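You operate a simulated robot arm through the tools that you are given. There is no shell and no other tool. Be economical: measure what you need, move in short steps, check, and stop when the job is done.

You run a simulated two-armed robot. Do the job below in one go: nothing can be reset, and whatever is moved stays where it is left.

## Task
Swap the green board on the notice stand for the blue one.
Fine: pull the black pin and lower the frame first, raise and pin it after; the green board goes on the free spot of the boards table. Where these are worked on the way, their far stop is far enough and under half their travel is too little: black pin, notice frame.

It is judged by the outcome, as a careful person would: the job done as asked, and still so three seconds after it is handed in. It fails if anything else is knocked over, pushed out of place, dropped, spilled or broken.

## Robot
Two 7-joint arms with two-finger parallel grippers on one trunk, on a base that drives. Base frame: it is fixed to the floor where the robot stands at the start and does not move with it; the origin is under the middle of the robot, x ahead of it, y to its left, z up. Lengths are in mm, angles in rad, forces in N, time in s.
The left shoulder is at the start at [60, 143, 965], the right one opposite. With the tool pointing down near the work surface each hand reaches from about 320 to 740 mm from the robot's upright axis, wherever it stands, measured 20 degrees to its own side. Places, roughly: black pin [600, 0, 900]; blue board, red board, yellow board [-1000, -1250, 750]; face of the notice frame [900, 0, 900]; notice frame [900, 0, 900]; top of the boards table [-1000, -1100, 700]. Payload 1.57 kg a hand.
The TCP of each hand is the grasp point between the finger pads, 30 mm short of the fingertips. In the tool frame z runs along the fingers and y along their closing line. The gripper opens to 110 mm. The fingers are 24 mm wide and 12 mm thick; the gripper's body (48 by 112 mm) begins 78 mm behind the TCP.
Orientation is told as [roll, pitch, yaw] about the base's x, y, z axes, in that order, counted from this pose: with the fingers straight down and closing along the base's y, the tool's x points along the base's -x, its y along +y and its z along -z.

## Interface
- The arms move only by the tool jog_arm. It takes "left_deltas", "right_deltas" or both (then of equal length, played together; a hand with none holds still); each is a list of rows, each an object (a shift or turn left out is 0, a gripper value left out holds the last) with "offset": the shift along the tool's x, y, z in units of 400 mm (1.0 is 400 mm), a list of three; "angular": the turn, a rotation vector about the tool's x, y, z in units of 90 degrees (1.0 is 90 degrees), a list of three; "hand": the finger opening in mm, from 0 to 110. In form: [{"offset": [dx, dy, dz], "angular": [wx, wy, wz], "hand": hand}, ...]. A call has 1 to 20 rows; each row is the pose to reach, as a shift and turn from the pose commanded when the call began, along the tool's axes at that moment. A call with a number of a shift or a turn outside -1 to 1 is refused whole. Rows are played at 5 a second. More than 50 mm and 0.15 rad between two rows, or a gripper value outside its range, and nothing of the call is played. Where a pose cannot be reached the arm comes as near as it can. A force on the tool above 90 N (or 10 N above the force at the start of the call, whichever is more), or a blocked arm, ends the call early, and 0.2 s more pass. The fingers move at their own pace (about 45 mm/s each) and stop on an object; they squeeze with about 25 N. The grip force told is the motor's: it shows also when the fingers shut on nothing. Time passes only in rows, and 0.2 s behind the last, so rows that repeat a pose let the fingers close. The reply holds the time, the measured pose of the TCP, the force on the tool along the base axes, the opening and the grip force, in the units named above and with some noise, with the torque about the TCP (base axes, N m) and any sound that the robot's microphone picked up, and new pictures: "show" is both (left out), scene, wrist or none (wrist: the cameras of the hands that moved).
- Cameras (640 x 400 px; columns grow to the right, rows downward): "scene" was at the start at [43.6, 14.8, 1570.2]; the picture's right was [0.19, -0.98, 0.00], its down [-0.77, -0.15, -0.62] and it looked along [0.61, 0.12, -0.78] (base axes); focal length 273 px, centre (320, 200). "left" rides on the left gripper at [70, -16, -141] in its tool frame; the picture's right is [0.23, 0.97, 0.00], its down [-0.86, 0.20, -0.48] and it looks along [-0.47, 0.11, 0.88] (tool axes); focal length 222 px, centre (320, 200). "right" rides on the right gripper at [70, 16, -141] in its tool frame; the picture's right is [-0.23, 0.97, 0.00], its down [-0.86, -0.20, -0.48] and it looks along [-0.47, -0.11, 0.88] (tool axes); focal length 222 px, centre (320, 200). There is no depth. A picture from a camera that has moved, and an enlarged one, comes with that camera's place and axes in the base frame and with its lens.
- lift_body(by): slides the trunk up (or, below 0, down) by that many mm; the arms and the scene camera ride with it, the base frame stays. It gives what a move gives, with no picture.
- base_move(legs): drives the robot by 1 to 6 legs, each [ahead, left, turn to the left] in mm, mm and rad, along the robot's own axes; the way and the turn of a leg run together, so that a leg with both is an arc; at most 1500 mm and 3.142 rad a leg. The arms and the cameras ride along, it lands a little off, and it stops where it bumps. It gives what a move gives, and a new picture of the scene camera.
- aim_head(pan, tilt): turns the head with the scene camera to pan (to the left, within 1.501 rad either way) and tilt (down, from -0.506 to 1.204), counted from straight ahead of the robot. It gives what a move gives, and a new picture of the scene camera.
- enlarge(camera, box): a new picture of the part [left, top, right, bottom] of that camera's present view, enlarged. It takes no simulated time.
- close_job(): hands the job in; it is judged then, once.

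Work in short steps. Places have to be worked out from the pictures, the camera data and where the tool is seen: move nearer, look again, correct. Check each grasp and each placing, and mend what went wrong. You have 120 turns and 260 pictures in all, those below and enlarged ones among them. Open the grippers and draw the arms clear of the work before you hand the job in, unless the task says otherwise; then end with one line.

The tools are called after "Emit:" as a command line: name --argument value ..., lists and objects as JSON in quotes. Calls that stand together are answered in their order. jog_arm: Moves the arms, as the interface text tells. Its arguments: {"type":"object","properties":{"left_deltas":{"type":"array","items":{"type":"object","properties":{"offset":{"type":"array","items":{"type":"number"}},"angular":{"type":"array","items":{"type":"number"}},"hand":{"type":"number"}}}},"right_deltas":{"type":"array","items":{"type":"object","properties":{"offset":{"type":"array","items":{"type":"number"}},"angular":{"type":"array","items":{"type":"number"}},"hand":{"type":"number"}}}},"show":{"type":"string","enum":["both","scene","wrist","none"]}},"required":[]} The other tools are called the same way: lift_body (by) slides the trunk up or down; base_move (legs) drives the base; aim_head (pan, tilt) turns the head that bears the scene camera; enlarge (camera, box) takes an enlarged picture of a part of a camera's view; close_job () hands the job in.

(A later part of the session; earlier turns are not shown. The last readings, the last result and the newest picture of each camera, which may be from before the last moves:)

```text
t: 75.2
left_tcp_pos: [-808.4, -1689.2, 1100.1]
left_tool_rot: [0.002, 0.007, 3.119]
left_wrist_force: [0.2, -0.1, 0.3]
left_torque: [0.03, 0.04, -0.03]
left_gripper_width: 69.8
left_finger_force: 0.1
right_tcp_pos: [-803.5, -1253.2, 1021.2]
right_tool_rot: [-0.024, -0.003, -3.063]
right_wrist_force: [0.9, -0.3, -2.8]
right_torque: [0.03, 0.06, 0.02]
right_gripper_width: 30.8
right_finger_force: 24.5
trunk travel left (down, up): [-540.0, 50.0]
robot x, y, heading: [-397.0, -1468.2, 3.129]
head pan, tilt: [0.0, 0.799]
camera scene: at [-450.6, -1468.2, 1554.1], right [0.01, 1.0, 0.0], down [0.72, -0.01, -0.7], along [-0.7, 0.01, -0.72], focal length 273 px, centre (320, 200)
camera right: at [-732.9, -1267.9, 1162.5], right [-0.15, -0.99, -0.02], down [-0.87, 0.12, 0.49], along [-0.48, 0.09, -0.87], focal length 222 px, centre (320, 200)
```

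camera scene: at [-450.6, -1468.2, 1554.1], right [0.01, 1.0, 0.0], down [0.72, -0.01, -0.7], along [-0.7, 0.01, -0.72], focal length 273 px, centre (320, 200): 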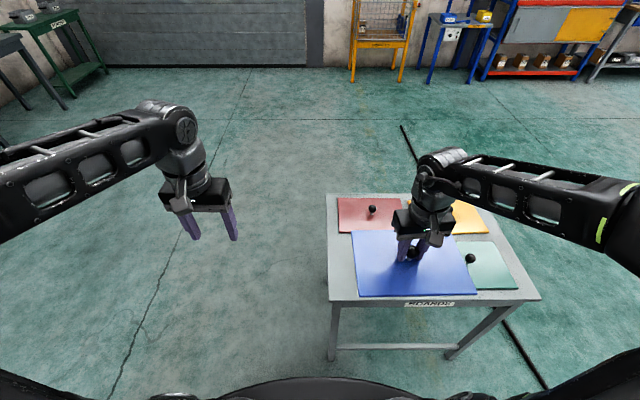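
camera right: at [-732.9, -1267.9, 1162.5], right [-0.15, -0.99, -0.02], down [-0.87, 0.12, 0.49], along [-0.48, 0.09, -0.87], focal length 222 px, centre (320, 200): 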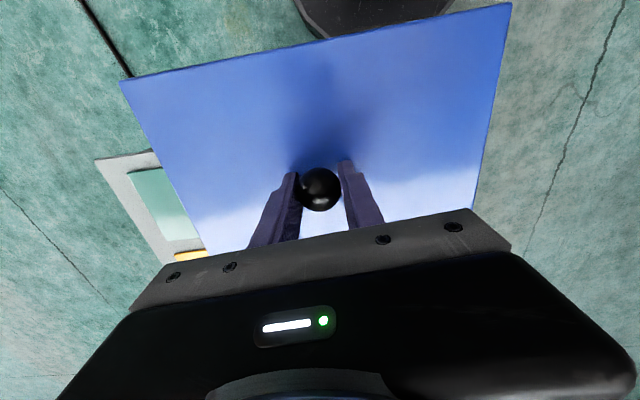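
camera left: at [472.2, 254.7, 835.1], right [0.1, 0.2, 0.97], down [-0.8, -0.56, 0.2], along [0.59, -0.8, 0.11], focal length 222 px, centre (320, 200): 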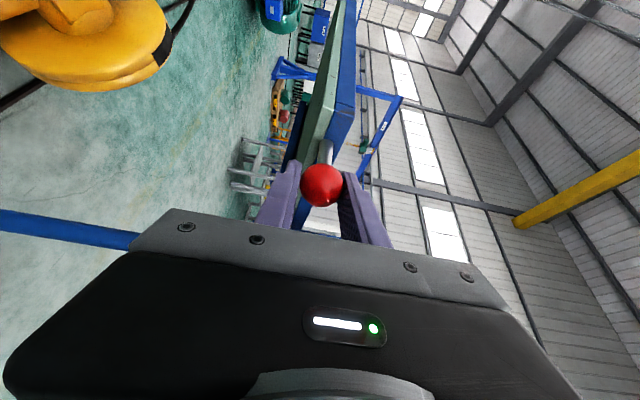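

Blue board is held level. I retrace my path: sideways, back, sideways, then turn to face the stand.

Emit:
base_move --legs '[[-100, 0, 0], [0, -294, 0], [-907, 0, 0], [0, -470, 0], [0, 0, -1.489]]'

Emit:
aim_head --pan 0.0 --tilt 0.65

```text
t: 88.4
left_tcp_pos: [368.3, -343.3, 1100.4]
left_tool_rot: [0.001, 0.004, 1.632]
left_wrist_force: [0.6, -0.4, -0.1]
left_torque: [0.0, 0.01, -0.06]
left_gripper_width: 70.0
left_finger_force: 0.1
right_tcp_pos: [805.1, -309.2, 1019.4]
right_tool_rot: [-0.024, -0.004, 1.733]
right_wrist_force: [-0.8, -0.8, -2.4]
right_torque: [-0.01, 0.02, -0.02]
right_gripper_width: 30.7
right_finger_force: 25.0
trunk travel left (down, up): [-540.0, 50.0]
robot x, y, heading: [621.3, -730.9, 1.649]
head pan, tilt: [0.0, 0.799]
camera scene: at [619.5, -681.5, 1554.1], right [1.0, 0.07, 0.0], down [0.05, -0.72, -0.7], along [-0.05, 0.7, -0.72], focal length 273 px, centre (320, 200)
```

scene: 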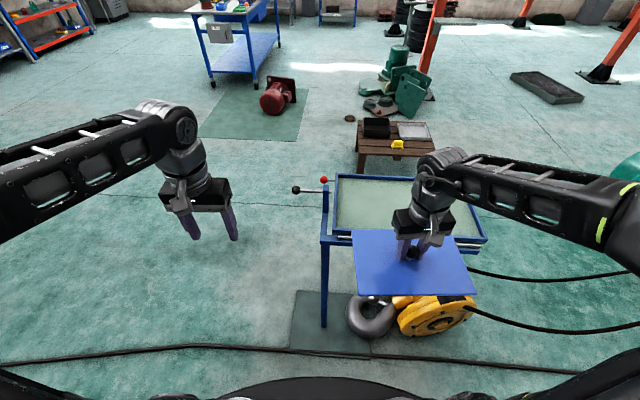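

```text
t: 89.1
left_tcp_pos: [369.3, -344.2, 1100.0]
left_tool_rot: [0.005, 0.006, 1.634]
left_wrist_force: [-0.1, -0.1, 0.0]
left_torque: [-0.03, 0.01, -0.03]
left_gripper_width: 70.0
left_finger_force: 0.1
right_tcp_pos: [804.3, -310.4, 1020.7]
right_tool_rot: [-0.023, -0.004, 1.733]
right_wrist_force: [0.5, -0.6, -3.0]
right_torque: [0.03, 0.02, -0.02]
right_gripper_width: 30.7
right_finger_force: 24.3
trunk travel left (down, up): [-540.0, 50.0]
robot x, y, heading: [623.7, -731.4, 1.641]
head pan, tilt: [0.0, 0.649]
camera scene: at [619.0, -675.4, 1566.6], right [1.0, 0.07, 0.0], down [0.04, -0.6, -0.8], along [-0.06, 0.79, -0.61], focal length 273 px, centre (320, 200)
```

scene: 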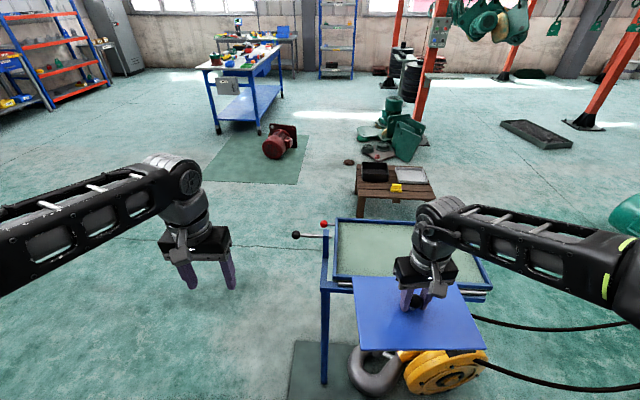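

Stance matches before. I drive 110 mm ahead and square up to the stand.

Emit:
base_move --legs '[[110, 0, -0.07]]'

```text
t: 90.3
left_tcp_pos: [392.2, -211.5, 1099.6]
left_tool_rot: [0.002, 0.007, 1.562]
left_wrist_force: [0.3, 0.9, 0.3]
left_torque: [-0.05, 0.01, 0.02]
left_gripper_width: 70.3
left_finger_force: 0.1
right_tcp_pos: [828.8, -209.7, 1019.8]
right_tool_rot: [-0.025, -0.001, 1.663]
right_wrist_force: [0.2, 1.2, -2.1]
right_torque: [-0.06, -0.01, 0.02]
right_gripper_width: 30.7
right_finger_force: 25.1
trunk travel left (down, up): [-540.0, 50.0]
robot x, y, heading: [617.6, -620.6, 1.576]
head pan, tilt: [0.0, 0.649]
camera scene: at [618.5, -560.1, 1566.6], right [1.0, 0.01, 0.0], down [0.0, -0.61, -0.8], along [0.0, 0.8, -0.61], focal length 273 px, centre (320, 200)
```

scene: 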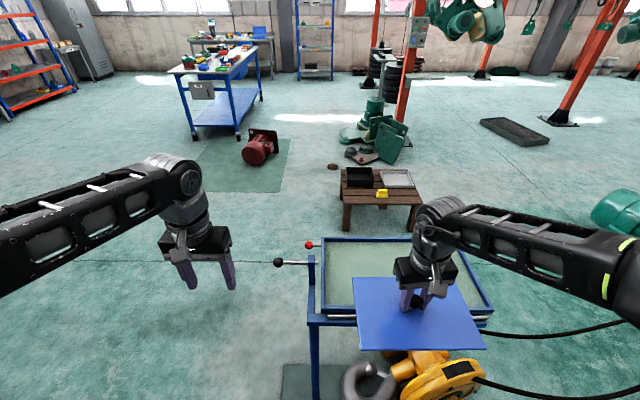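

I bring the blue board over the frame to [870,-20] at z≈930 and check alignment.

Emit:
jog_arm --right_deltas '[{"offset": [-0.09, -0.03, 0], "angular": [0, 0, 0.024]}, {"offset": [-0.18, -0.06, 0], "angular": [0, 0, 0.024]}, {"offset": [-0.28, -0.09, 0], "angular": [0, 0, 0.024]}, {"offset": [-0.38, -0.12, 0.03], "angular": [0, 0, 0.024]}, {"offset": [-0.4635, -0.146, 0.09], "angular": [0, 0, 0.024]}, {"offset": [-0.4635, -0.146, 0.16], "angular": [0, 0, 0.024]}, {"offset": [-0.4635, -0.146, 0.225], "angular": [0, 0, 0.024]}]'

```text
t: 91.9
left_tcp_pos: [392.1, -214.7, 1100.0]
left_tool_rot: [0.003, 0.006, 1.565]
left_wrist_force: [-0.1, -0.4, 0.5]
left_torque: [0.03, 0.0, -0.03]
left_gripper_width: 69.8
left_finger_force: 0.0
right_tcp_pos: [870.7, -20.6, 930.9]
right_tool_rot: [-0.025, -0.004, 1.626]
right_wrist_force: [0.2, 0.3, -2.3]
right_torque: [0.01, 0.0, -0.04]
right_gripper_width: 30.7
right_finger_force: 25.4
trunk travel left (down, up): [-540.0, 50.0]
robot x, y, heading: [620.4, -618.0, 1.578]
head pan, tilt: [0.0, 0.649]
camera scene: at [618.7, -561.3, 1566.7], right [1.0, 0.01, 0.0], down [0.0, -0.61, -0.8], along [0.0, 0.8, -0.61], focal length 273 px, centre (320, 200)
camera right: at [854.9, -93.2, 1073.2], right [-0.98, 0.17, -0.02], down [0.14, 0.86, 0.49], along [0.1, 0.48, -0.87], focal length 222 px, centre (320, 200)
```

scene: 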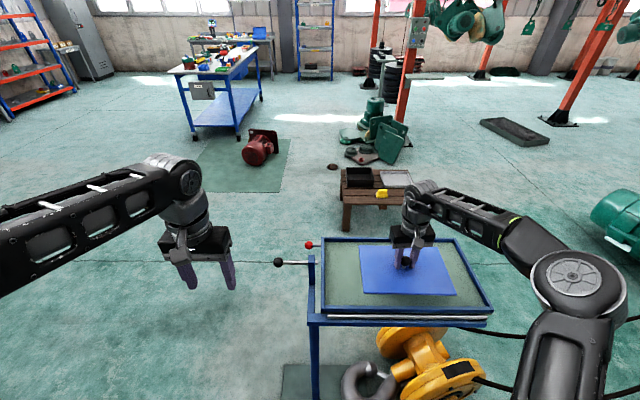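
right: 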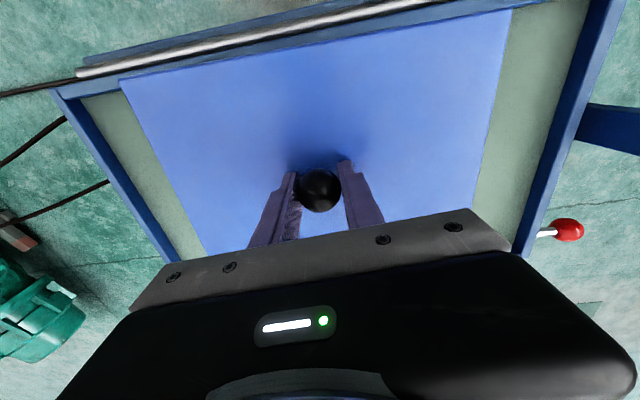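

The board needs a slight yaw (~0.02) and about 7 mm more clearance from the hinge-side lip. I correct and lower to z≈885, then look.

Emit:
jog_arm --right_deltas '[{"offset": [-0.0175, 0, 0.03], "angular": [0, 0, -0.013]}, {"offset": [-0.0175, 0, 0.08], "angular": [0, 0, -0.013]}, {"offset": [-0.0175, 0, 0.115], "angular": [0, 0, -0.013]}]' --show "wrist"

Emit:
enlarge --camera "scene" --box '[300, 220, 510, 340]'

```text
t: 92.7
left_tcp_pos: [392.2, -213.7, 1100.4]
left_tool_rot: [0.002, 0.006, 1.563]
left_wrist_force: [0.2, 0.3, -0.4]
left_torque: [-0.02, -0.04, 0.01]
left_gripper_width: 69.9
left_finger_force: 0.1
right_tcp_pos: [873.0, -10.8, 885.3]
right_tool_rot: [-0.025, -0.005, 1.649]
right_wrist_force: [0.8, 0.1, -3.0]
right_torque: [0.03, 0.0, -0.03]
right_gripper_width: 30.8
right_finger_force: 24.8
trunk travel left (down, up): [-540.0, 50.0]
robot x, y, heading: [621.3, -621.1, 1.573]
head pan, tilt: [0.0, 0.649]
camera right: at [858.2, -84.4, 1027.9], right [-0.99, 0.15, -0.02], down [0.12, 0.87, 0.49], along [0.09, 0.48, -0.87], focal length 222 px, centre (320, 200)
```

right: 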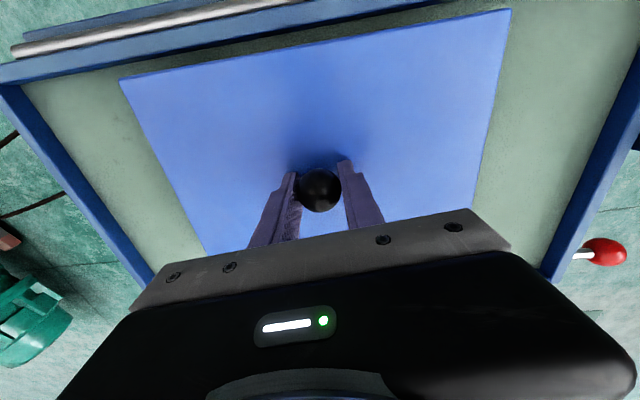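

```text
3.05 times, centred on (405, 280) of scene
camera zoom: at [618.6, -561.7, 1566.7], right [1.0, 0.01, 0.0], down [0.0, -0.6, -0.8], along [0.0, 0.8, -0.6], focal length 832 px, centre (61, -44)
```

zoom: 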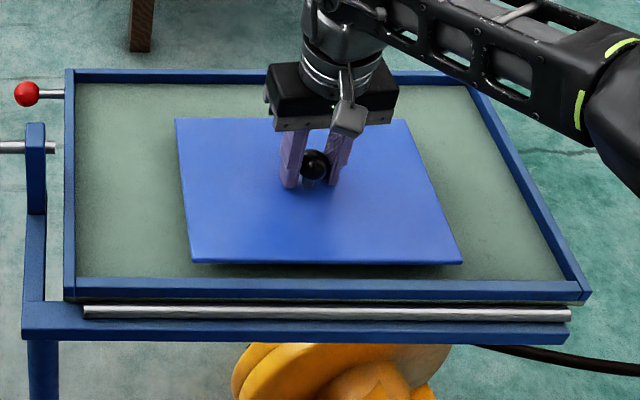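

Aligned parallel to the frame. I move 6 mm back towards the lip and lower in small rows to contact (~z 863–873).

Emit:
jog_arm --right_deltas '[{"offset": [0.012, 0, 0.01]}, {"offset": [0.012, 0, 0.02]}, {"offset": [0.012, 0, 0.027]}, {"offset": [0.012, 0, 0.034]}, {"offset": [0.012, 0, 0.04]}]' --show "wrist"

Emit:
enlarge --camera "scene" --box '[300, 220, 510, 340]'

```text
t: 93.9
left_tcp_pos: [391.6, -214.0, 1100.9]
left_tool_rot: [0.003, 0.005, 1.564]
left_wrist_force: [0.3, 0.8, 0.0]
left_torque: [-0.01, 0.02, 0.04]
left_gripper_width: 70.0
left_finger_force: 0.0
right_tcp_pos: [874.5, -17.7, 870.6]
right_tool_rot: [-0.023, -0.003, 1.649]
right_wrist_force: [-1.0, 0.1, -2.4]
right_torque: [0.02, 0.0, 0.02]
right_gripper_width: 30.5
right_finger_force: 25.3
trunk travel left (down, up): [-540.0, 50.0]
robot x, y, heading: [618.5, -617.9, 1.577]
head pan, tilt: [0.0, 0.649]
camera right: at [859.3, -90.2, 1012.6], right [-0.99, 0.15, -0.02], down [0.12, 0.87, 0.49], along [0.09, 0.48, -0.87], focal length 222 px, centre (320, 200)
```

right: 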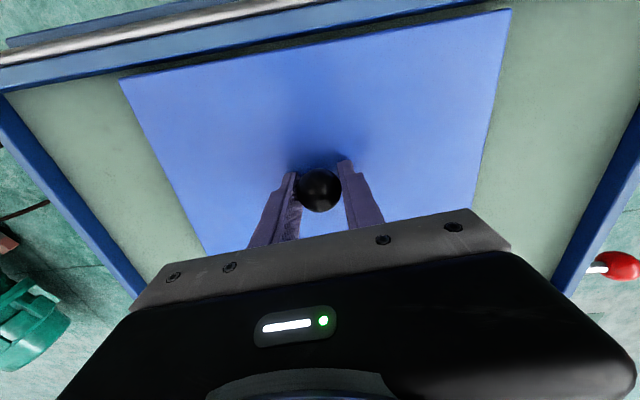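

```text
3.05 times, centred on (405, 280) of scene
camera zoom: at [618.5, -562.0, 1566.7], right [1.0, 0.01, 0.0], down [0.0, -0.6, -0.8], along [0.0, 0.8, -0.6], focal length 832 px, centre (61, -44)
```

zoom: 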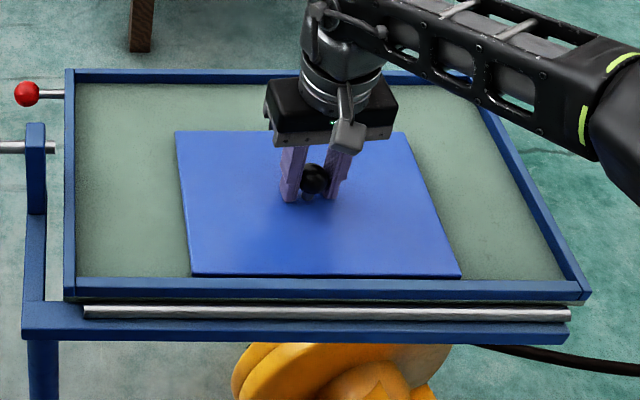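

Good; a few mm more down.

Emit:
jog_arm --right_deltas '[{"offset": [0, 0, 0.006]}, {"offset": [0, 0, 0.012]}, {"offset": [0, 0, 0.018]}, {"offset": [0, 0, 0.018]}]' --show "none"

```text
t: 94.9
left_tcp_pos: [391.3, -215.2, 1101.5]
left_tool_rot: [0.002, 0.006, 1.563]
left_wrist_force: [0.3, -1.3, 0.1]
left_torque: [0.01, -0.01, 0.02]
left_gripper_width: 70.1
left_finger_force: 0.0
right_tcp_pos: [874.0, -17.1, 864.6]
right_tool_rot: [-0.024, -0.006, 1.647]
right_wrist_force: [2.5, 2.4, 13.7]
right_torque: [-0.61, 0.19, 0.06]
right_gripper_width: 30.9
right_finger_force: 25.3
trunk travel left (down, up): [-540.0, 50.0]
robot x, y, heading: [620.2, -618.7, 1.578]
head pan, tilt: [0.0, 0.649]
```

Contact at z≈865. I ease the pressure and slide the board up to 9 mm towards the lip, watching the force.

Emit:
jog_arm --right_deltas '[{"offset": [0, 0, -0.006]}, {"offset": [0.0075, 0, -0.006]}, {"offset": [0.015, 0, -0.006]}, {"offset": [0.0225, 0, -0.006]}]' --show "wrist"

Emit:
enlarge --camera "scene" --box '[300, 220, 510, 340]'

```text
t: 95.9
left_tcp_pos: [391.3, -212.6, 1100.4]
left_tool_rot: [0.005, 0.007, 1.563]
left_wrist_force: [0.6, -0.4, 0.1]
left_torque: [-0.01, 0.04, 0.03]
left_gripper_width: 69.8
left_finger_force: 0.1
right_tcp_pos: [873.4, -22.6, 865.7]
right_tool_rot: [-0.025, -0.008, 1.647]
right_wrist_force: [0.0, 20.9, 0.6]
right_torque: [0.39, 0.17, 0.07]
right_gripper_width: 30.8
right_finger_force: 24.6
trunk travel left (down, up): [-540.0, 50.0]
robot x, y, heading: [619.7, -619.9, 1.578]
head pan, tilt: [0.0, 0.649]
camera right: at [858.4, -96.5, 1007.7], right [-0.99, 0.15, -0.02], down [0.12, 0.86, 0.49], along [0.09, 0.48, -0.87], focal length 222 px, centre (320, 200)
```

right: 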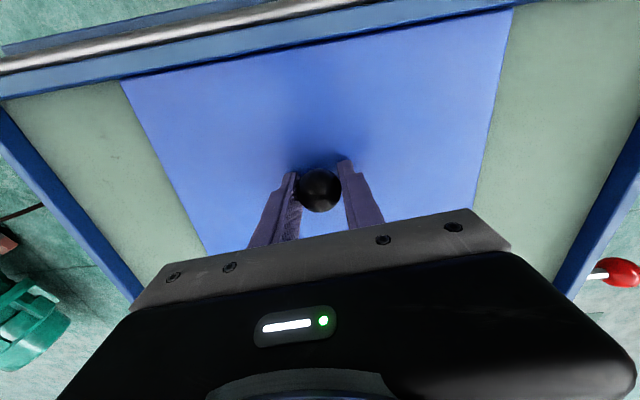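

```text
3.05 times, centred on (405, 280) of scene
camera zoom: at [618.3, -559.4, 1566.6], right [1.0, 0.01, 0.0], down [0.0, -0.61, -0.8], along [0.0, 0.8, -0.61], focal length 832 px, centre (61, -44)
```

zoom: 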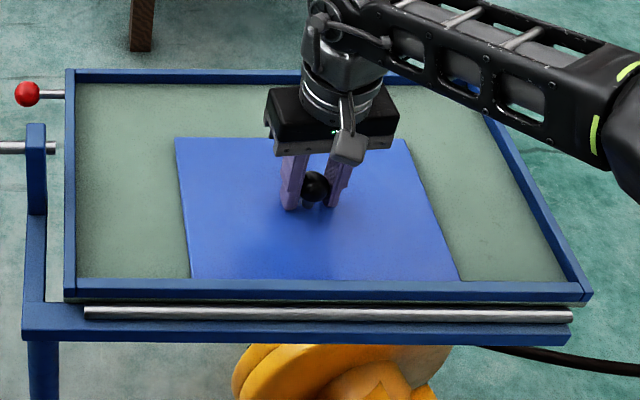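

The board is flush against the lip (21 N push). I relax, open and rise.

Emit:
jog_arm --right_deltas '[{"offset": [-0.009, 0, -0.002]}, {"offset": [-0.009, 0, -0.004], "hand": 70}, {"offset": [-0.009, 0, -0.004], "hand": 70}, {"offset": [-0.009, 0, -0.004], "hand": 70}, {"offset": [-0.009, 0, -0.1], "hand": 70}, {"offset": [-0.009, 0, -0.2], "hand": 70}, {"offset": [-0.009, 0, -0.3], "hand": 70}, {"offset": [0.1, 0.03, -0.4], "hand": 70}, {"offset": [0.2, 0.06, -0.48], "hand": 70}, {"offset": [0.3, 0.1, -0.53], "hand": 70}, {"offset": [0.4, 0.14, -0.58], "hand": 70}]' --show "scene"

Emit:
enlarge --camera "scene" --box '[260, 220, 510, 340]'

```text
refused: row 8 steps farther than a row can; nothing moved
```

```text
2.56 times, centred on (385, 280) of scene
camera zoom: at [618.3, -559.4, 1566.6], right [1.0, 0.01, 0.0], down [0.0, -0.61, -0.8], along [0.0, 0.8, -0.61], focal length 698 px, centre (154, -5)
```

zoom: 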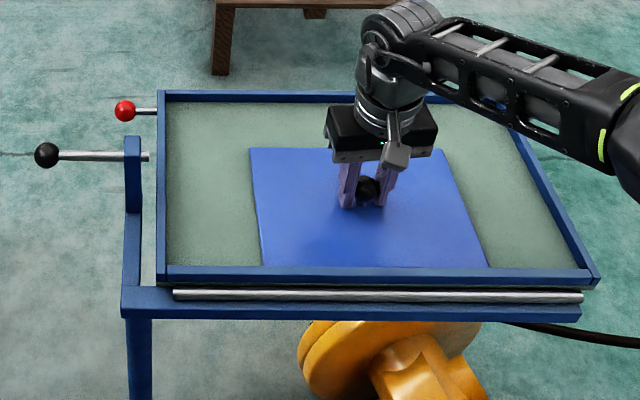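

One row stepped too far; I resend with smaller steps.

Emit:
jog_arm --right_deltas '[{"offset": [-0.009, 0, -0.002]}, {"offset": [-0.009, 0, -0.004], "hand": 70}, {"offset": [-0.009, 0, -0.004], "hand": 70}, {"offset": [-0.009, 0, -0.004], "hand": 70}, {"offset": [-0.009, 0, -0.1], "hand": 70}, {"offset": [-0.009, 0, -0.2], "hand": 70}, {"offset": [-0.009, 0, -0.3], "hand": 70}, {"offset": [0.06, 0.02, -0.36], "hand": 70}, {"offset": [0.14, 0.04, -0.41], "hand": 70}, {"offset": [0.23, 0.07, -0.45], "hand": 70}, {"offset": [0.32, 0.1, -0.5], "hand": 70}, {"offset": [0.4, 0.13, -0.55], "hand": 70}]' --show "scene"

Emit:
enlarge --camera "scene" --box '[260, 220, 510, 340]'

```text
t: 98.5
left_tcp_pos: [391.1, -214.1, 1100.7]
left_tool_rot: [0.003, 0.005, 1.564]
left_wrist_force: [-0.6, -0.4, -0.1]
left_torque: [0.02, -0.03, -0.02]
left_gripper_width: 70.1
left_finger_force: 0.1
right_tcp_pos: [826.3, -192.7, 1087.0]
right_tool_rot: [-0.025, -0.004, 1.648]
right_wrist_force: [0.7, 0.5, 0.4]
right_torque: [0.02, -0.01, 0.01]
right_gripper_width: 70.3
right_finger_force: 0.0
trunk travel left (down, up): [-540.0, 50.0]
robot x, y, heading: [617.5, -618.1, 1.58]
head pan, tilt: [0.0, 0.649]
camera scene: at [617.1, -563.9, 1566.7], right [1.0, 0.01, 0.0], down [0.0, -0.6, -0.8], along [0.0, 0.8, -0.6], focal length 273 px, centre (320, 200)
```

scene: 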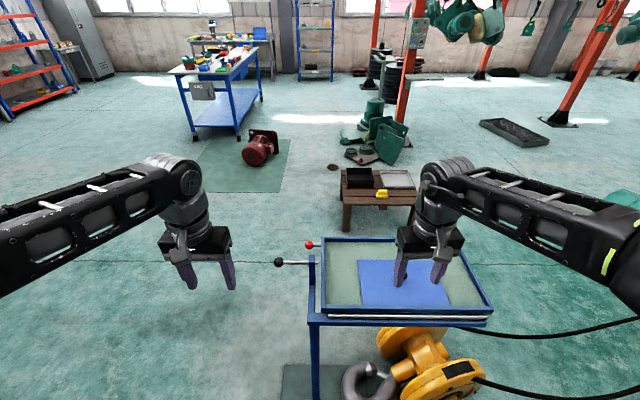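

```text
2.56 times, centred on (385, 280) of scene
camera zoom: at [617.1, -563.9, 1566.7], right [1.0, 0.01, 0.0], down [0.0, -0.6, -0.8], along [0.0, 0.8, -0.6], focal length 698 px, centre (154, -5)
```

zoom: 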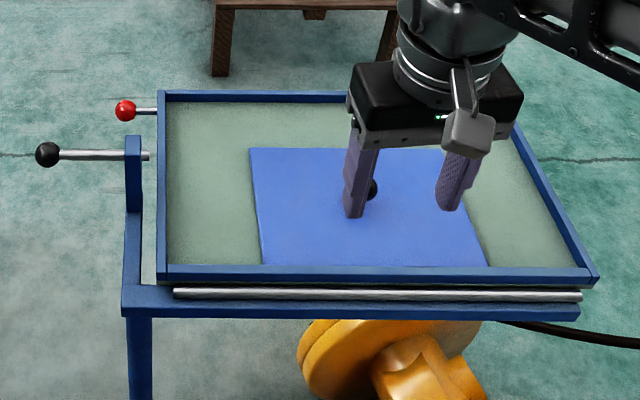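

The blue board lies in the frame against the lip. I drive back to the front of the stand, reversing the earlier route.

Emit:
base_move --legs '[[-85, 0, 0], [0, 0, -1.578], [-820, 0, 0], [0, 700, 0]]'

```text
t: 110.9
left_tcp_pos: [244.7, 242.5, 1101.3]
left_tool_rot: [0.001, 0.005, -0.056]
left_wrist_force: [-0.7, 0.1, -0.2]
left_torque: [-0.04, -0.01, 0.03]
left_gripper_width: 70.1
left_finger_force: 0.0
right_tcp_pos: [246.2, -193.6, 1086.8]
right_tool_rot: [-0.025, -0.005, 0.03]
right_wrist_force: [-0.1, 0.2, 0.3]
right_torque: [0.0, 0.0, -0.01]
right_gripper_width: 69.8
right_finger_force: 0.0
trunk travel left (down, up): [-540.0, 50.0]
robot x, y, heading: [-169.0, 31.6, -0.043]
head pan, tilt: [0.0, 0.649]
camera scene: at [-114.8, 32.0, 1566.7], right [-0.04, -1.0, 0.0], down [-0.6, 0.02, -0.8], along [0.8, -0.03, -0.6], focal length 273 px, centre (320, 200)
```

scene: 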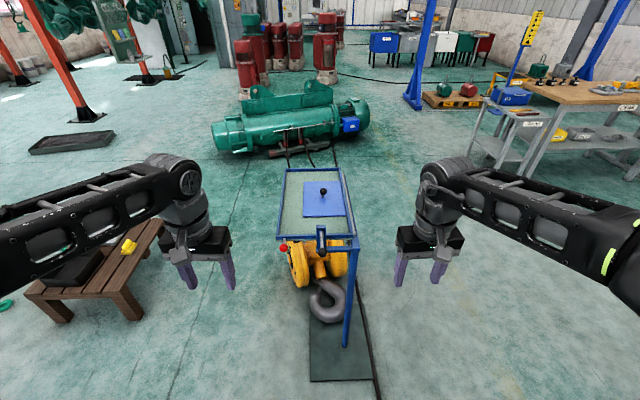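

I correct the base to the earlier spot and lower the trunk 50 mm for the lower handle position.

Emit:
base_move --legs '[[-31, -31, 0.043]]'

Emit:
lift_body --by -50

Emit:
enlarge --camera "scene" --box '[250, 150, 390, 270]'

```text
t: 111.8
left_tcp_pos: [203.2, 227.2, 1100.9]
left_tool_rot: [0.003, 0.004, -0.011]
left_wrist_force: [-0.1, -0.7, 0.7]
left_torque: [0.05, -0.04, -0.05]
left_gripper_width: 69.9
left_finger_force: 0.0
right_tcp_pos: [224.4, -208.1, 1086.7]
right_tool_rot: [-0.024, -0.006, 0.072]
right_wrist_force: [-0.1, -0.6, -0.2]
right_torque: [0.0, -0.03, 0.0]
right_gripper_width: 69.9
right_finger_force: 0.0
trunk travel left (down, up): [-540.0, 50.0]
robot x, y, heading: [-199.4, 3.3, -0.002]
head pan, tilt: [0.0, 0.649]
camera scene: at [-148.3, 1.9, 1566.8], right [0.0, -1.0, 0.0], down [-0.6, 0.0, -0.8], along [0.8, 0.0, -0.6], focal length 273 px, centre (320, 200)
```

scene: 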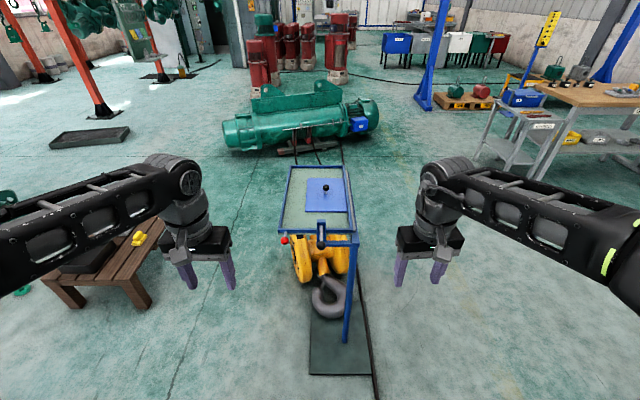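

```text
t: 112.8
left_tcp_pos: [202.9, 228.4, 1050.5]
left_tool_rot: [0.0, 0.005, -0.012]
left_wrist_force: [-0.4, -0.3, -1.1]
left_torque: [-0.02, 0.0, -0.01]
left_gripper_width: 69.9
left_finger_force: 0.1
right_tcp_pos: [224.9, -208.1, 1037.5]
right_tool_rot: [-0.022, -0.003, 0.072]
right_wrist_force: [0.3, -0.2, 0.2]
right_torque: [-0.02, 0.01, -0.04]
right_gripper_width: 69.9
right_finger_force: 0.1
trunk travel left (down, up): [-490.0, 100.0]
robot x, y, heading: [-206.4, 1.4, 0.007]
head pan, tilt: [0.0, 0.649]
```

```text
3.33 times, centred on (320, 210) of scene
camera zoom: at [-146.7, 3.4, 1516.7], right [0.0, -1.0, 0.0], down [-0.6, 0.0, -0.8], along [0.8, 0.0, -0.6], focal length 910 px, centre (320, 167)
```

zoom: 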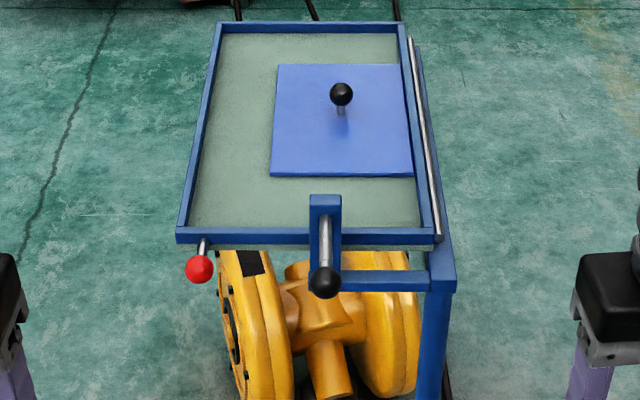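

Blue board fits well. Now both hands turn forward again: the left to 60 mm before the lowered red ball (≈[577,129,830]), the right to a waiting pose.

Emit:
jog_arm --left_deltas '[{"offset": [-0.0489, -0.0109, 0.0344], "angular": [-0.0386, -0.0606, 0.0606]}, {"offset": [-0.0978, -0.0219, 0.0688], "angular": [-0.0772, -0.1212, 0.1212]}, {"offset": [-0.1467, -0.0328, 0.1031], "angular": [-0.1158, -0.1818, 0.1818]}, {"offset": [-0.1956, -0.0438, 0.1375], "angular": [-0.1544, -0.2424, 0.2424]}, {"offset": [-0.2445, -0.0547, 0.1719], "angular": [-0.193, -0.303, 0.303]}, {"offset": [-0.2934, -0.0656, 0.2063], "angular": [-0.2316, -0.3636, 0.3636]}, {"offset": [-0.3423, -0.0766, 0.2407], "angular": [-0.2702, -0.4242, 0.4242]}, {"offset": [-0.3912, -0.0875, 0.275], "angular": [-0.3088, -0.4848, 0.4848]}, {"offset": [-0.4401, -0.0985, 0.3094], "angular": [-0.3474, -0.5454, 0.5454]}, {"offset": [-0.489, -0.1094, 0.3438], "angular": [-0.386, -0.606, 0.606]}, {"offset": [-0.5379, -0.1203, 0.3782], "angular": [-0.4246, -0.6666, 0.6666]}, {"offset": [-0.5868, -0.1313, 0.4126], "angular": [-0.4632, -0.7272, 0.7272]}, {"offset": [-0.6357, -0.1422, 0.4469], "angular": [-0.5018, -0.7878, 0.7878]}, {"offset": [-0.6846, -0.1532, 0.4813], "angular": [-0.5404, -0.8484, 0.8484]}, {"offset": [-0.7335, -0.1641, 0.5157], "angular": [-0.579, -0.909, 0.909]}, {"offset": [-0.7825, -0.175, 0.55], "angular": [-0.6176, -0.9696, 0.9696]}]' --right_deltas '[{"offset": [-0.0248, 0.0073, 0.0183], "angular": [0.0386, -0.0606, -0.0606]}, {"offset": [-0.0496, 0.0146, 0.0366], "angular": [0.0772, -0.1212, -0.1212]}, {"offset": [-0.0744, 0.0219, 0.0549], "angular": [0.1158, -0.1818, -0.1818]}, {"offset": [-0.0992, 0.0292, 0.0732], "angular": [0.1544, -0.2424, -0.2424]}, {"offset": [-0.124, 0.0365, 0.0915], "angular": [0.193, -0.303, -0.303]}, {"offset": [-0.1488, 0.0438, 0.1098], "angular": [0.2316, -0.3636, -0.3636]}, {"offset": [-0.1736, 0.0511, 0.1281], "angular": [0.2702, -0.4242, -0.4242]}, {"offset": [-0.1984, 0.0584, 0.1464], "angular": [0.3088, -0.4848, -0.4848]}, {"offset": [-0.2232, 0.0657, 0.1647], "angular": [0.3474, -0.5454, -0.5454]}, {"offset": [-0.248, 0.073, 0.183], "angular": [0.386, -0.606, -0.606]}, {"offset": [-0.2728, 0.0803, 0.2013], "angular": [0.4246, -0.6666, -0.6666]}, {"offset": [-0.2976, 0.0876, 0.2196], "angular": [0.4632, -0.7272, -0.7272]}, {"offset": [-0.3224, 0.0949, 0.2379], "angular": [0.5018, -0.7878, -0.7878]}, {"offset": [-0.3472, 0.1022, 0.2562], "angular": [0.5404, -0.8484, -0.8484]}, {"offset": [-0.372, 0.1095, 0.2745], "angular": [0.579, -0.909, -0.909]}, {"offset": [-0.397, 0.117, 0.2925], "angular": [0.6176, -0.9696, -0.9696]}]'

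```text
t: 116.2
left_tcp_pos: [513.5, 154.2, 832.2]
left_tool_rot: [1.568, 0.003, -2.017]
left_wrist_force: [-0.3, 0.0, -0.3]
left_torque: [0.04, 0.04, -0.05]
left_gripper_width: 69.9
left_finger_force: 0.1
left hand out of reach, approached as far as the arm can: row 11, 12, 13, 14
right_tcp_pos: [379.0, -152.5, 917.6]
right_tool_rot: [-1.565, 0.024, 2.079]
right_wrist_force: [0.0, 0.6, 0.7]
right_torque: [-0.03, 0.05, -0.02]
right_gripper_width: 70.1
right_finger_force: 0.1
right hand out of reach, approached as far as the arm can: row 11
trunk travel left (down, up): [-490.0, 100.0]
robot x, y, heading: [-207.1, 0.8, 0.002]
head pan, tilt: [0.0, 0.649]
camera scene: at [-146.3, 2.4, 1516.9], right [0.0, -1.0, 0.0], down [-0.6, 0.0, -0.8], along [0.8, 0.0, -0.6], focal length 273 px, centre (320, 200)
camera right: at [289.8, -283.9, 905.6], right [-0.1, 0.17, -0.98], down [-0.84, 0.52, 0.18], along [0.54, 0.84, 0.09], focal length 222 px, centre (320, 200)
camera left: at [415.4, 278.5, 817.3], right [0.1, 0.2, 0.97], down [-0.8, -0.57, 0.2], along [0.59, -0.8, 0.1], focal length 222 px, centre (320, 200)
```

scene: 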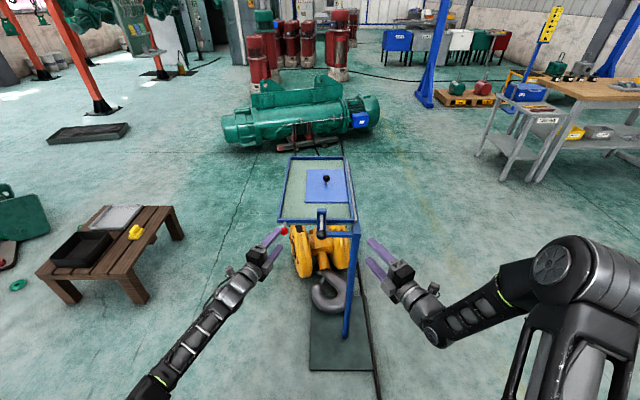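
right: 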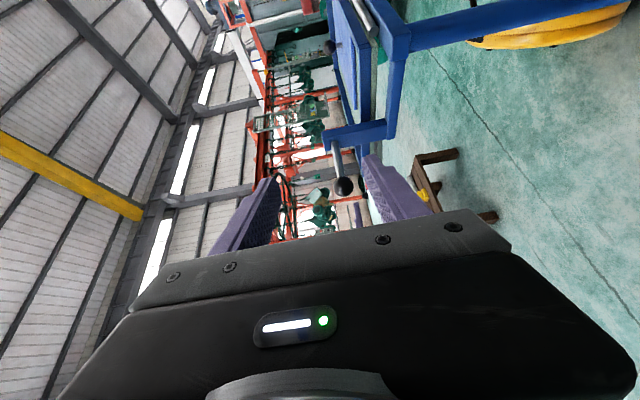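
left: 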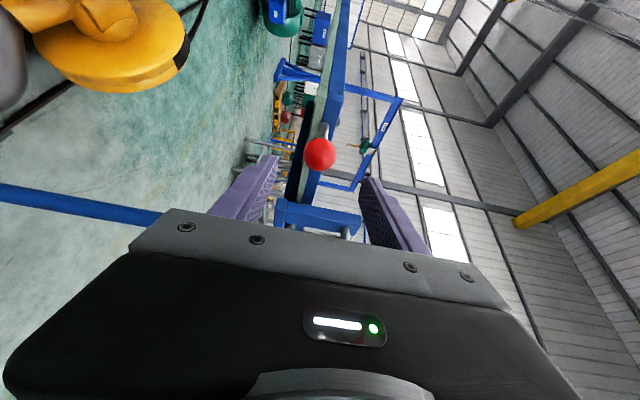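

Ball centred in the left view at ≈[577,132,830]. I go in 61 mm and close.

Emit:
jog_arm --left_deltas '[{"offset": [0.008, -0.003, 0.05], "hand": 70}, {"offset": [0.016, -0.0055, 0.1], "hand": 70}, {"offset": [0.016, -0.0055, 0.153], "hand": 70}, {"offset": [0.016, -0.0055, 0.153], "hand": 70}, {"offset": [0.016, -0.0055, 0.153], "hand": 10}, {"offset": [0.016, -0.0055, 0.153], "hand": 10}, {"offset": [0.016, -0.0055, 0.153], "hand": 10}, {"offset": [0.016, -0.0055, 0.153], "hand": 10}]' --show "wrist"

```text
t: 118.0
left_tcp_pos: [570.5, 134.6, 831.1]
left_tool_rot: [1.57, 0.0, -2.019]
left_wrist_force: [7.3, 0.1, 10.4]
left_torque: [-0.05, -0.11, -0.03]
left_gripper_width: 31.4
left_finger_force: 28.7
right_tcp_pos: [377.6, -152.2, 918.2]
right_tool_rot: [-1.562, 0.024, 2.08]
right_wrist_force: [-0.5, 0.3, -0.4]
right_torque: [-0.01, -0.03, 0.0]
right_gripper_width: 69.9
right_finger_force: 0.1
trunk travel left (down, up): [-490.0, 100.0]
robot x, y, heading: [-200.4, 0.2, 0.004]
head pan, tilt: [0.0, 0.649]
camera left: at [473.6, 258.3, 814.3], right [0.1, 0.2, 0.97], down [-0.8, -0.56, 0.2], along [0.59, -0.8, 0.11], focal length 222 px, centre (320, 200)
```

left: 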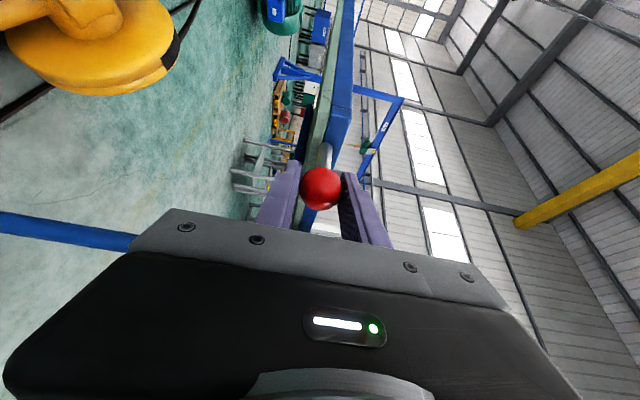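

Gripped. I raise the frame along the recorded arc, first to about three quarters.

Emit:
jog_arm --left_deltas '[{"offset": [-0.0016, 0.0244, 0.0008]}, {"offset": [-0.0032, 0.0488, 0.0015]}, {"offset": [-0.0053, 0.0719, 0.0026]}, {"offset": [-0.0074, 0.095, 0.0036]}, {"offset": [-0.01, 0.1178, 0.0048]}, {"offset": [-0.0126, 0.1405, 0.006]}, {"offset": [-0.0174, 0.16, 0.0083]}, {"offset": [-0.0221, 0.18, 0.0106]}, {"offset": [-0.0278, 0.1988, 0.0133]}, {"offset": [-0.0334, 0.2175, 0.016]}, {"offset": [-0.0404, 0.2375, 0.0194]}, {"offset": [-0.0473, 0.2575, 0.0227]}, {"offset": [-0.0547, 0.2763, 0.0262]}, {"offset": [-0.062, 0.295, 0.0297]}]' --show "scene"

```text
t: 121.0
left_tcp_pos: [573.8, 105.5, 944.3]
left_tool_rot: [1.564, 0.0, -2.02]
left_wrist_force: [-11.5, -0.6, -6.0]
left_torque: [0.39, 0.05, 0.36]
left_gripper_width: 31.2
left_finger_force: 40.2
right_tcp_pos: [378.9, -152.1, 917.4]
right_tool_rot: [-1.563, 0.023, 2.078]
right_wrist_force: [0.4, 0.3, 0.3]
right_torque: [-0.02, -0.01, 0.01]
right_gripper_width: 69.8
right_finger_force: 0.1
trunk travel left (down, up): [-490.0, 100.0]
robot x, y, heading: [-205.6, 1.3, -0.002]
head pan, tilt: [0.0, 0.649]
camera scene: at [-147.2, 3.4, 1516.7], right [0.0, -1.0, 0.0], down [-0.6, 0.0, -0.8], along [0.8, 0.0, -0.6], focal length 273 px, centre (320, 200)
```

scene: 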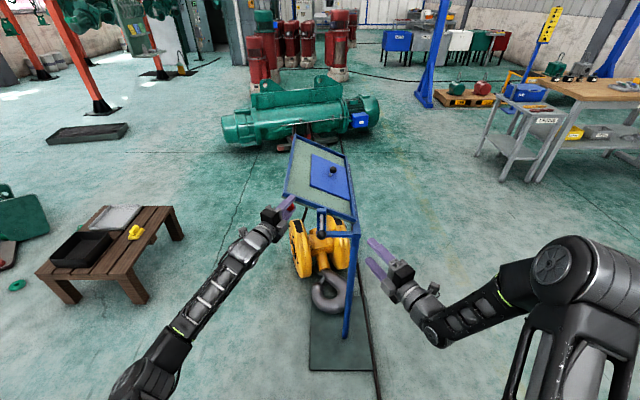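

Frame and board follow fine. I continue to the original pinned height (z≈986).

Emit:
jog_arm --left_deltas '[{"offset": [-0.0068, 0.0138, 0.0032]}, {"offset": [-0.0135, 0.0275, 0.0065]}, {"offset": [-0.0202, 0.0412, 0.0098]}, {"offset": [-0.027, 0.055, 0.013]}, {"offset": [-0.035, 0.0675, 0.0168]}, {"offset": [-0.0428, 0.08, 0.0205]}, {"offset": [-0.0496, 0.0925, 0.0238]}, {"offset": [-0.0564, 0.105, 0.027]}]'

Emit:
enlarge --camera "scene" --box '[260, 130, 390, 270]'

```text
t: 122.8
left_tcp_pos: [573.5, 82.7, 986.7]
left_tool_rot: [1.562, -0.001, -2.017]
left_wrist_force: [3.3, 3.4, -6.4]
left_torque: [0.24, -0.19, 0.06]
left_gripper_width: 31.4
left_finger_force: 39.7
right_tcp_pos: [379.5, -151.7, 917.8]
right_tool_rot: [-1.562, 0.024, 2.079]
right_wrist_force: [0.4, -0.4, -0.2]
right_torque: [-0.01, 0.04, -0.05]
right_gripper_width: 69.9
right_finger_force: 0.0
trunk travel left (down, up): [-490.0, 100.0]
robot x, y, heading: [-201.3, -0.5, -0.002]
head pan, tilt: [0.0, 0.649]
camera scene: at [-144.9, 4.0, 1516.6], right [0.0, -1.0, 0.0], down [-0.61, 0.0, -0.8], along [0.8, 0.0, -0.61], focal length 273 px, centre (320, 200)
camera left: at [477.0, 205.9, 971.1], right [0.11, 0.2, 0.97], down [-0.8, -0.56, 0.2], along [0.59, -0.8, 0.1], focal length 222 px, centre (320, 200)
```

scene: 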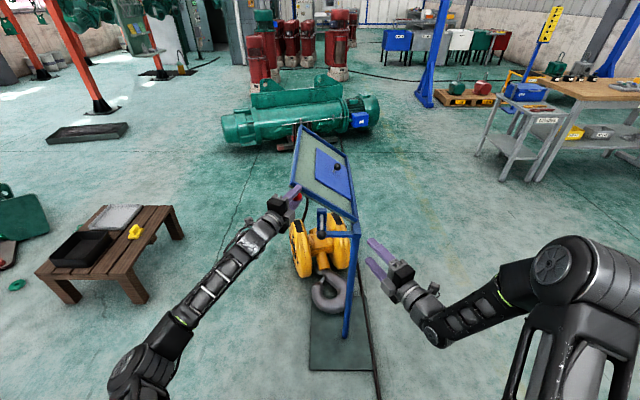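
left: 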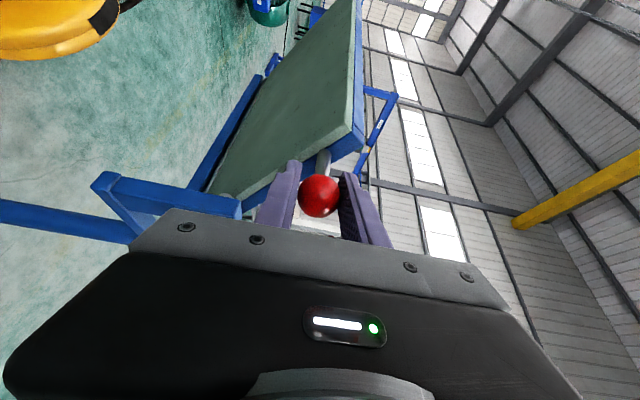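

```text
2.86 times, centred on (325, 200) of scene
camera zoom: at [-144.9, 4.0, 1516.6], right [0.0, -1.0, 0.0], down [-0.61, 0.0, -0.8], along [0.8, 0.0, -0.61], focal length 780 px, centre (306, 200)
```

zoom: 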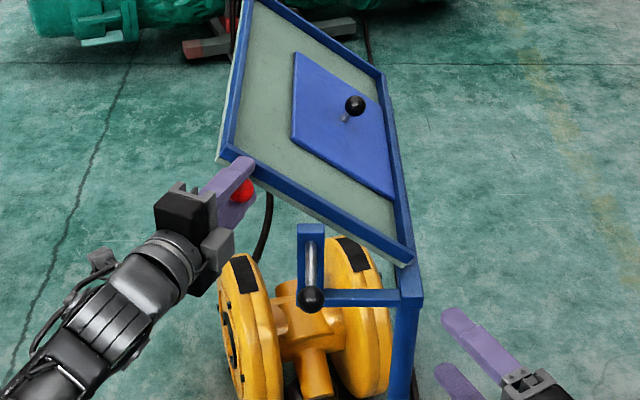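

The frame is at its original height. I feel for an upper stop with a further 5 mm raise.

Emit:
jog_arm --left_deltas '[{"offset": [-0.003, 0.006, 0.0015]}, {"offset": [-0.006, 0.0125, 0.003]}, {"offset": [-0.006, 0.0125, 0.003]}]' --show "none"

```text
t: 123.5
left_tcp_pos: [574.2, 83.0, 985.7]
left_tool_rot: [1.553, -0.003, -2.016]
left_wrist_force: [-26.4, 13.8, -35.0]
left_torque: [0.1, 0.27, -0.34]
left_gripper_width: 31.0
left_finger_force: 40.0
right_tcp_pos: [379.0, -150.0, 917.6]
right_tool_rot: [-1.562, 0.025, 2.081]
right_wrist_force: [-0.3, -0.1, 0.3]
right_torque: [0.0, -0.02, -0.02]
right_gripper_width: 70.0
right_finger_force: 0.1
trunk travel left (down, up): [-490.0, 100.0]
robot x, y, heading: [-203.4, 6.7, 0.004]
head pan, tilt: [0.0, 0.649]
```

That is the upper stop (35 N, no movement): the frame is fully raised. I ease the left slightly and bring the right hand 60 mm before the pulled-out black ball (≈[484,-4,899]).

Emit:
jog_arm --left_deltas '[{"offset": [0.002, -0.004, 0]}, {"offset": [0.002, -0.006, 0]}, {"offset": [0.002, -0.006, 0]}, {"offset": [0.002, -0.006, 0]}, {"offset": [0.002, -0.006, 0]}]' --right_deltas '[{"offset": [-0.025, 0.0095, 0.055], "angular": [0, -0.057, 0]}, {"offset": [-0.05, 0.019, 0.109], "angular": [0, -0.114, 0]}, {"offset": [-0.075, 0.0285, 0.164], "angular": [0, -0.172, 0]}, {"offset": [-0.1, 0.038, 0.218], "angular": [0, -0.229, 0]}, {"offset": [-0.125, 0.0475, 0.273], "angular": [0, -0.286, 0]}]'

```text
t: 124.8
left_tcp_pos: [575.2, 81.7, 985.8]
left_tool_rot: [1.558, 0.0, -2.017]
left_wrist_force: [-20.8, 15.5, -27.9]
left_torque: [0.22, 0.04, -0.63]
left_gripper_width: 30.9
left_finger_force: 39.9
right_tcp_pos: [451.9, -55.8, 899.5]
right_tool_rot: [-1.554, 0.02, 2.53]
right_wrist_force: [-0.1, 0.2, 0.1]
right_torque: [0.04, -0.03, 0.01]
right_gripper_width: 70.0
right_finger_force: 0.1
trunk travel left (down, up): [-490.0, 100.0]
robot x, y, heading: [-201.5, 4.6, 0.003]
head pan, tilt: [0.0, 0.649]
camera scene: at [-145.8, 5.9, 1516.6], right [0.0, -1.0, 0.0], down [-0.6, 0.0, -0.8], along [0.8, 0.0, -0.6], focal length 273 px, centre (320, 200)
camera right: at [426.8, -212.9, 887.6], right [-0.18, 0.11, -0.98], down [-0.98, 0.1, 0.19], along [0.12, 0.99, 0.08], focal length 222 px, centre (320, 200)
camera left: at [477.1, 205.7, 971.8], right [0.11, 0.2, 0.97], down [-0.8, -0.57, 0.21], along [0.59, -0.8, 0.1], focal length 222 px, centre (320, 200)
```

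scene: 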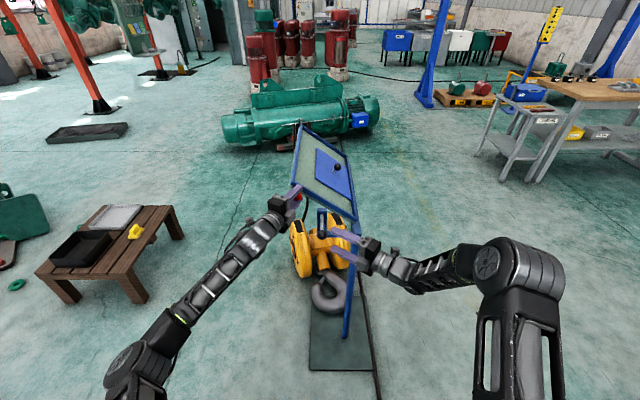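
right: 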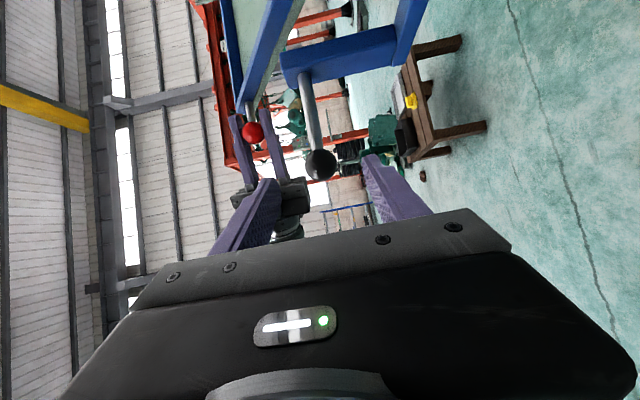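
left: 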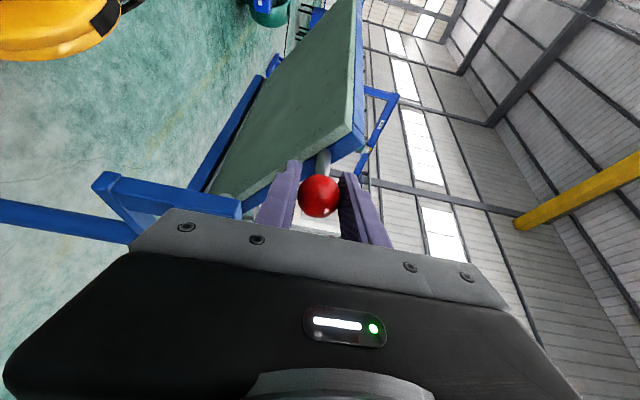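

Ball at ≈[486,-4,897]; I go in and close on it.

Emit:
jog_arm --right_deltas '[{"offset": [-0.002, 0.005, 0.05], "hand": 60}, {"offset": [-0.005, 0.005, 0.1], "hand": 60}, {"offset": [-0.005, 0.005, 0.1425], "hand": 60}, {"offset": [-0.005, 0.005, 0.1425], "hand": 60}, {"offset": [-0.005, 0.005, 0.1425], "hand": 10}, {"offset": [-0.005, 0.005, 0.1425], "hand": 10}, {"offset": [-0.005, 0.005, 0.1425], "hand": 10}, {"offset": [-0.005, 0.005, 0.1425], "hand": 10}]' --show "wrist"

```text
t: 126.5
left_tcp_pos: [574.9, 82.8, 987.9]
left_tool_rot: [1.558, -0.001, -2.017]
left_wrist_force: [-12.9, 13.0, -28.1]
left_torque: [0.06, 0.07, -0.13]
left_gripper_width: 31.1
left_finger_force: 39.8
right_tcp_pos: [482.4, -8.2, 896.8]
right_tool_rot: [-1.556, 0.017, 2.53]
right_wrist_force: [0.4, 0.8, 11.5]
right_torque: [0.02, -0.06, -0.05]
right_gripper_width: 30.7
right_finger_force: 34.3
trunk travel left (down, up): [-490.0, 100.0]
robot x, y, heading: [-205.9, 2.9, -0.003]
head pan, tilt: [0.0, 0.649]
camera right: at [458.4, -164.6, 885.7], right [-0.18, 0.11, -0.98], down [-0.98, 0.1, 0.19], along [0.12, 0.99, 0.09], focal length 222 px, centre (320, 200)
```

right: 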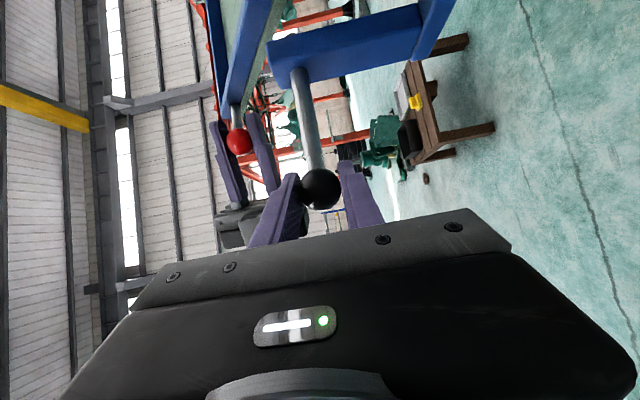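

Gripped (30.7 mm). I push the pin in +x by 50 mm in small rows.

Emit:
jog_arm --right_deltas '[{"offset": [0.0205, 0, 0.0144]}, {"offset": [0.041, 0, 0.0288]}, {"offset": [0.0614, 0, 0.0431]}, {"offset": [0.0818, 0, 0.0575]}, {"offset": [0.1042, 0, 0.0732]}]' --show "wrist"

```text
t: 127.8
left_tcp_pos: [574.0, 82.3, 986.3]
left_tool_rot: [1.554, 0.002, -2.01]
left_wrist_force: [16.7, 7.7, -28.1]
left_torque: [0.2, 0.05, 0.74]
left_gripper_width: 31.2
left_finger_force: 39.9
right_tcp_pos: [530.4, -5.9, 896.3]
right_tool_rot: [-1.565, 0.02, 2.536]
right_wrist_force: [-32.0, -11.7, 29.6]
right_torque: [0.21, -0.3, 0.18]
right_gripper_width: 31.0
right_finger_force: 39.7
trunk travel left (down, up): [-490.0, 100.0]
robot x, y, heading: [-206.0, 7.0, 0.005]
head pan, tilt: [0.0, 0.649]
camera right: at [507.3, -163.8, 884.6], right [-0.18, 0.11, -0.98], down [-0.98, 0.1, 0.19], along [0.12, 0.99, 0.09], focal length 222 px, centre (320, 200)
```

right: 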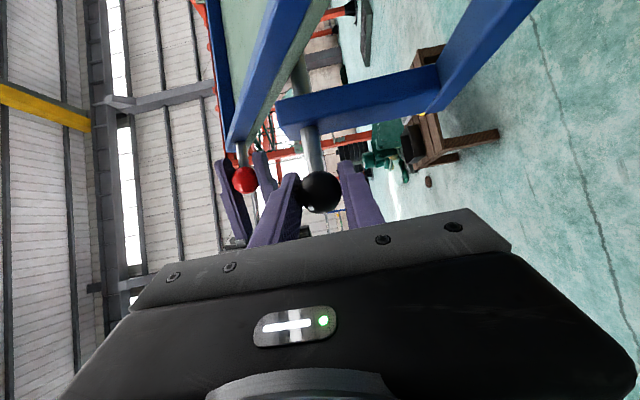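

The pin shows behind the bracket again as at the start; originally TCP was x≈534. I push the last ~5 mm.

Emit:
jog_arm --right_deltas '[{"offset": [0.006, 0, 0.0043]}, {"offset": [0.0123, 0, 0.0086]}, {"offset": [0.0123, 0, 0.0086]}]' --show "wrist"

```text
t: 128.6
left_tcp_pos: [575.1, 83.0, 986.5]
left_tool_rot: [1.558, -0.002, -2.016]
left_wrist_force: [2.0, 5.9, -27.6]
left_torque: [0.18, 0.12, 0.35]
left_gripper_width: 31.4
left_finger_force: 40.2
right_tcp_pos: [539.9, -6.3, 897.0]
right_tool_rot: [-1.559, 0.02, 2.53]
right_wrist_force: [-7.3, 0.7, 25.7]
right_torque: [0.05, 0.06, 0.02]
right_gripper_width: 33.1
right_finger_force: 12.7
trunk travel left (down, up): [-490.0, 100.0]
robot x, y, heading: [-201.4, 4.1, -0.002]
head pan, tilt: [0.0, 0.649]
camera right: at [516.2, -163.3, 884.3], right [-0.18, 0.11, -0.98], down [-0.98, 0.1, 0.19], along [0.12, 0.99, 0.09], focal length 222 px, centre (320, 200)
```

right: 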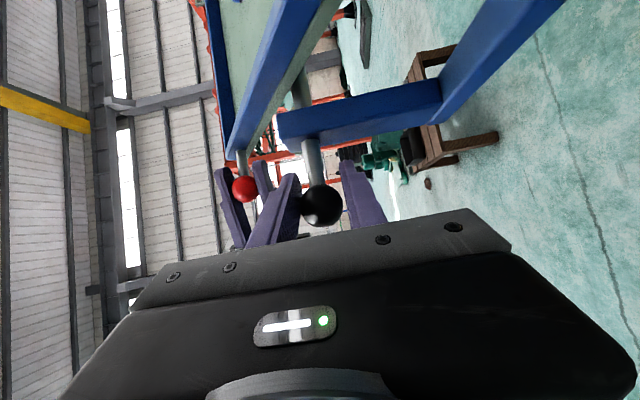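

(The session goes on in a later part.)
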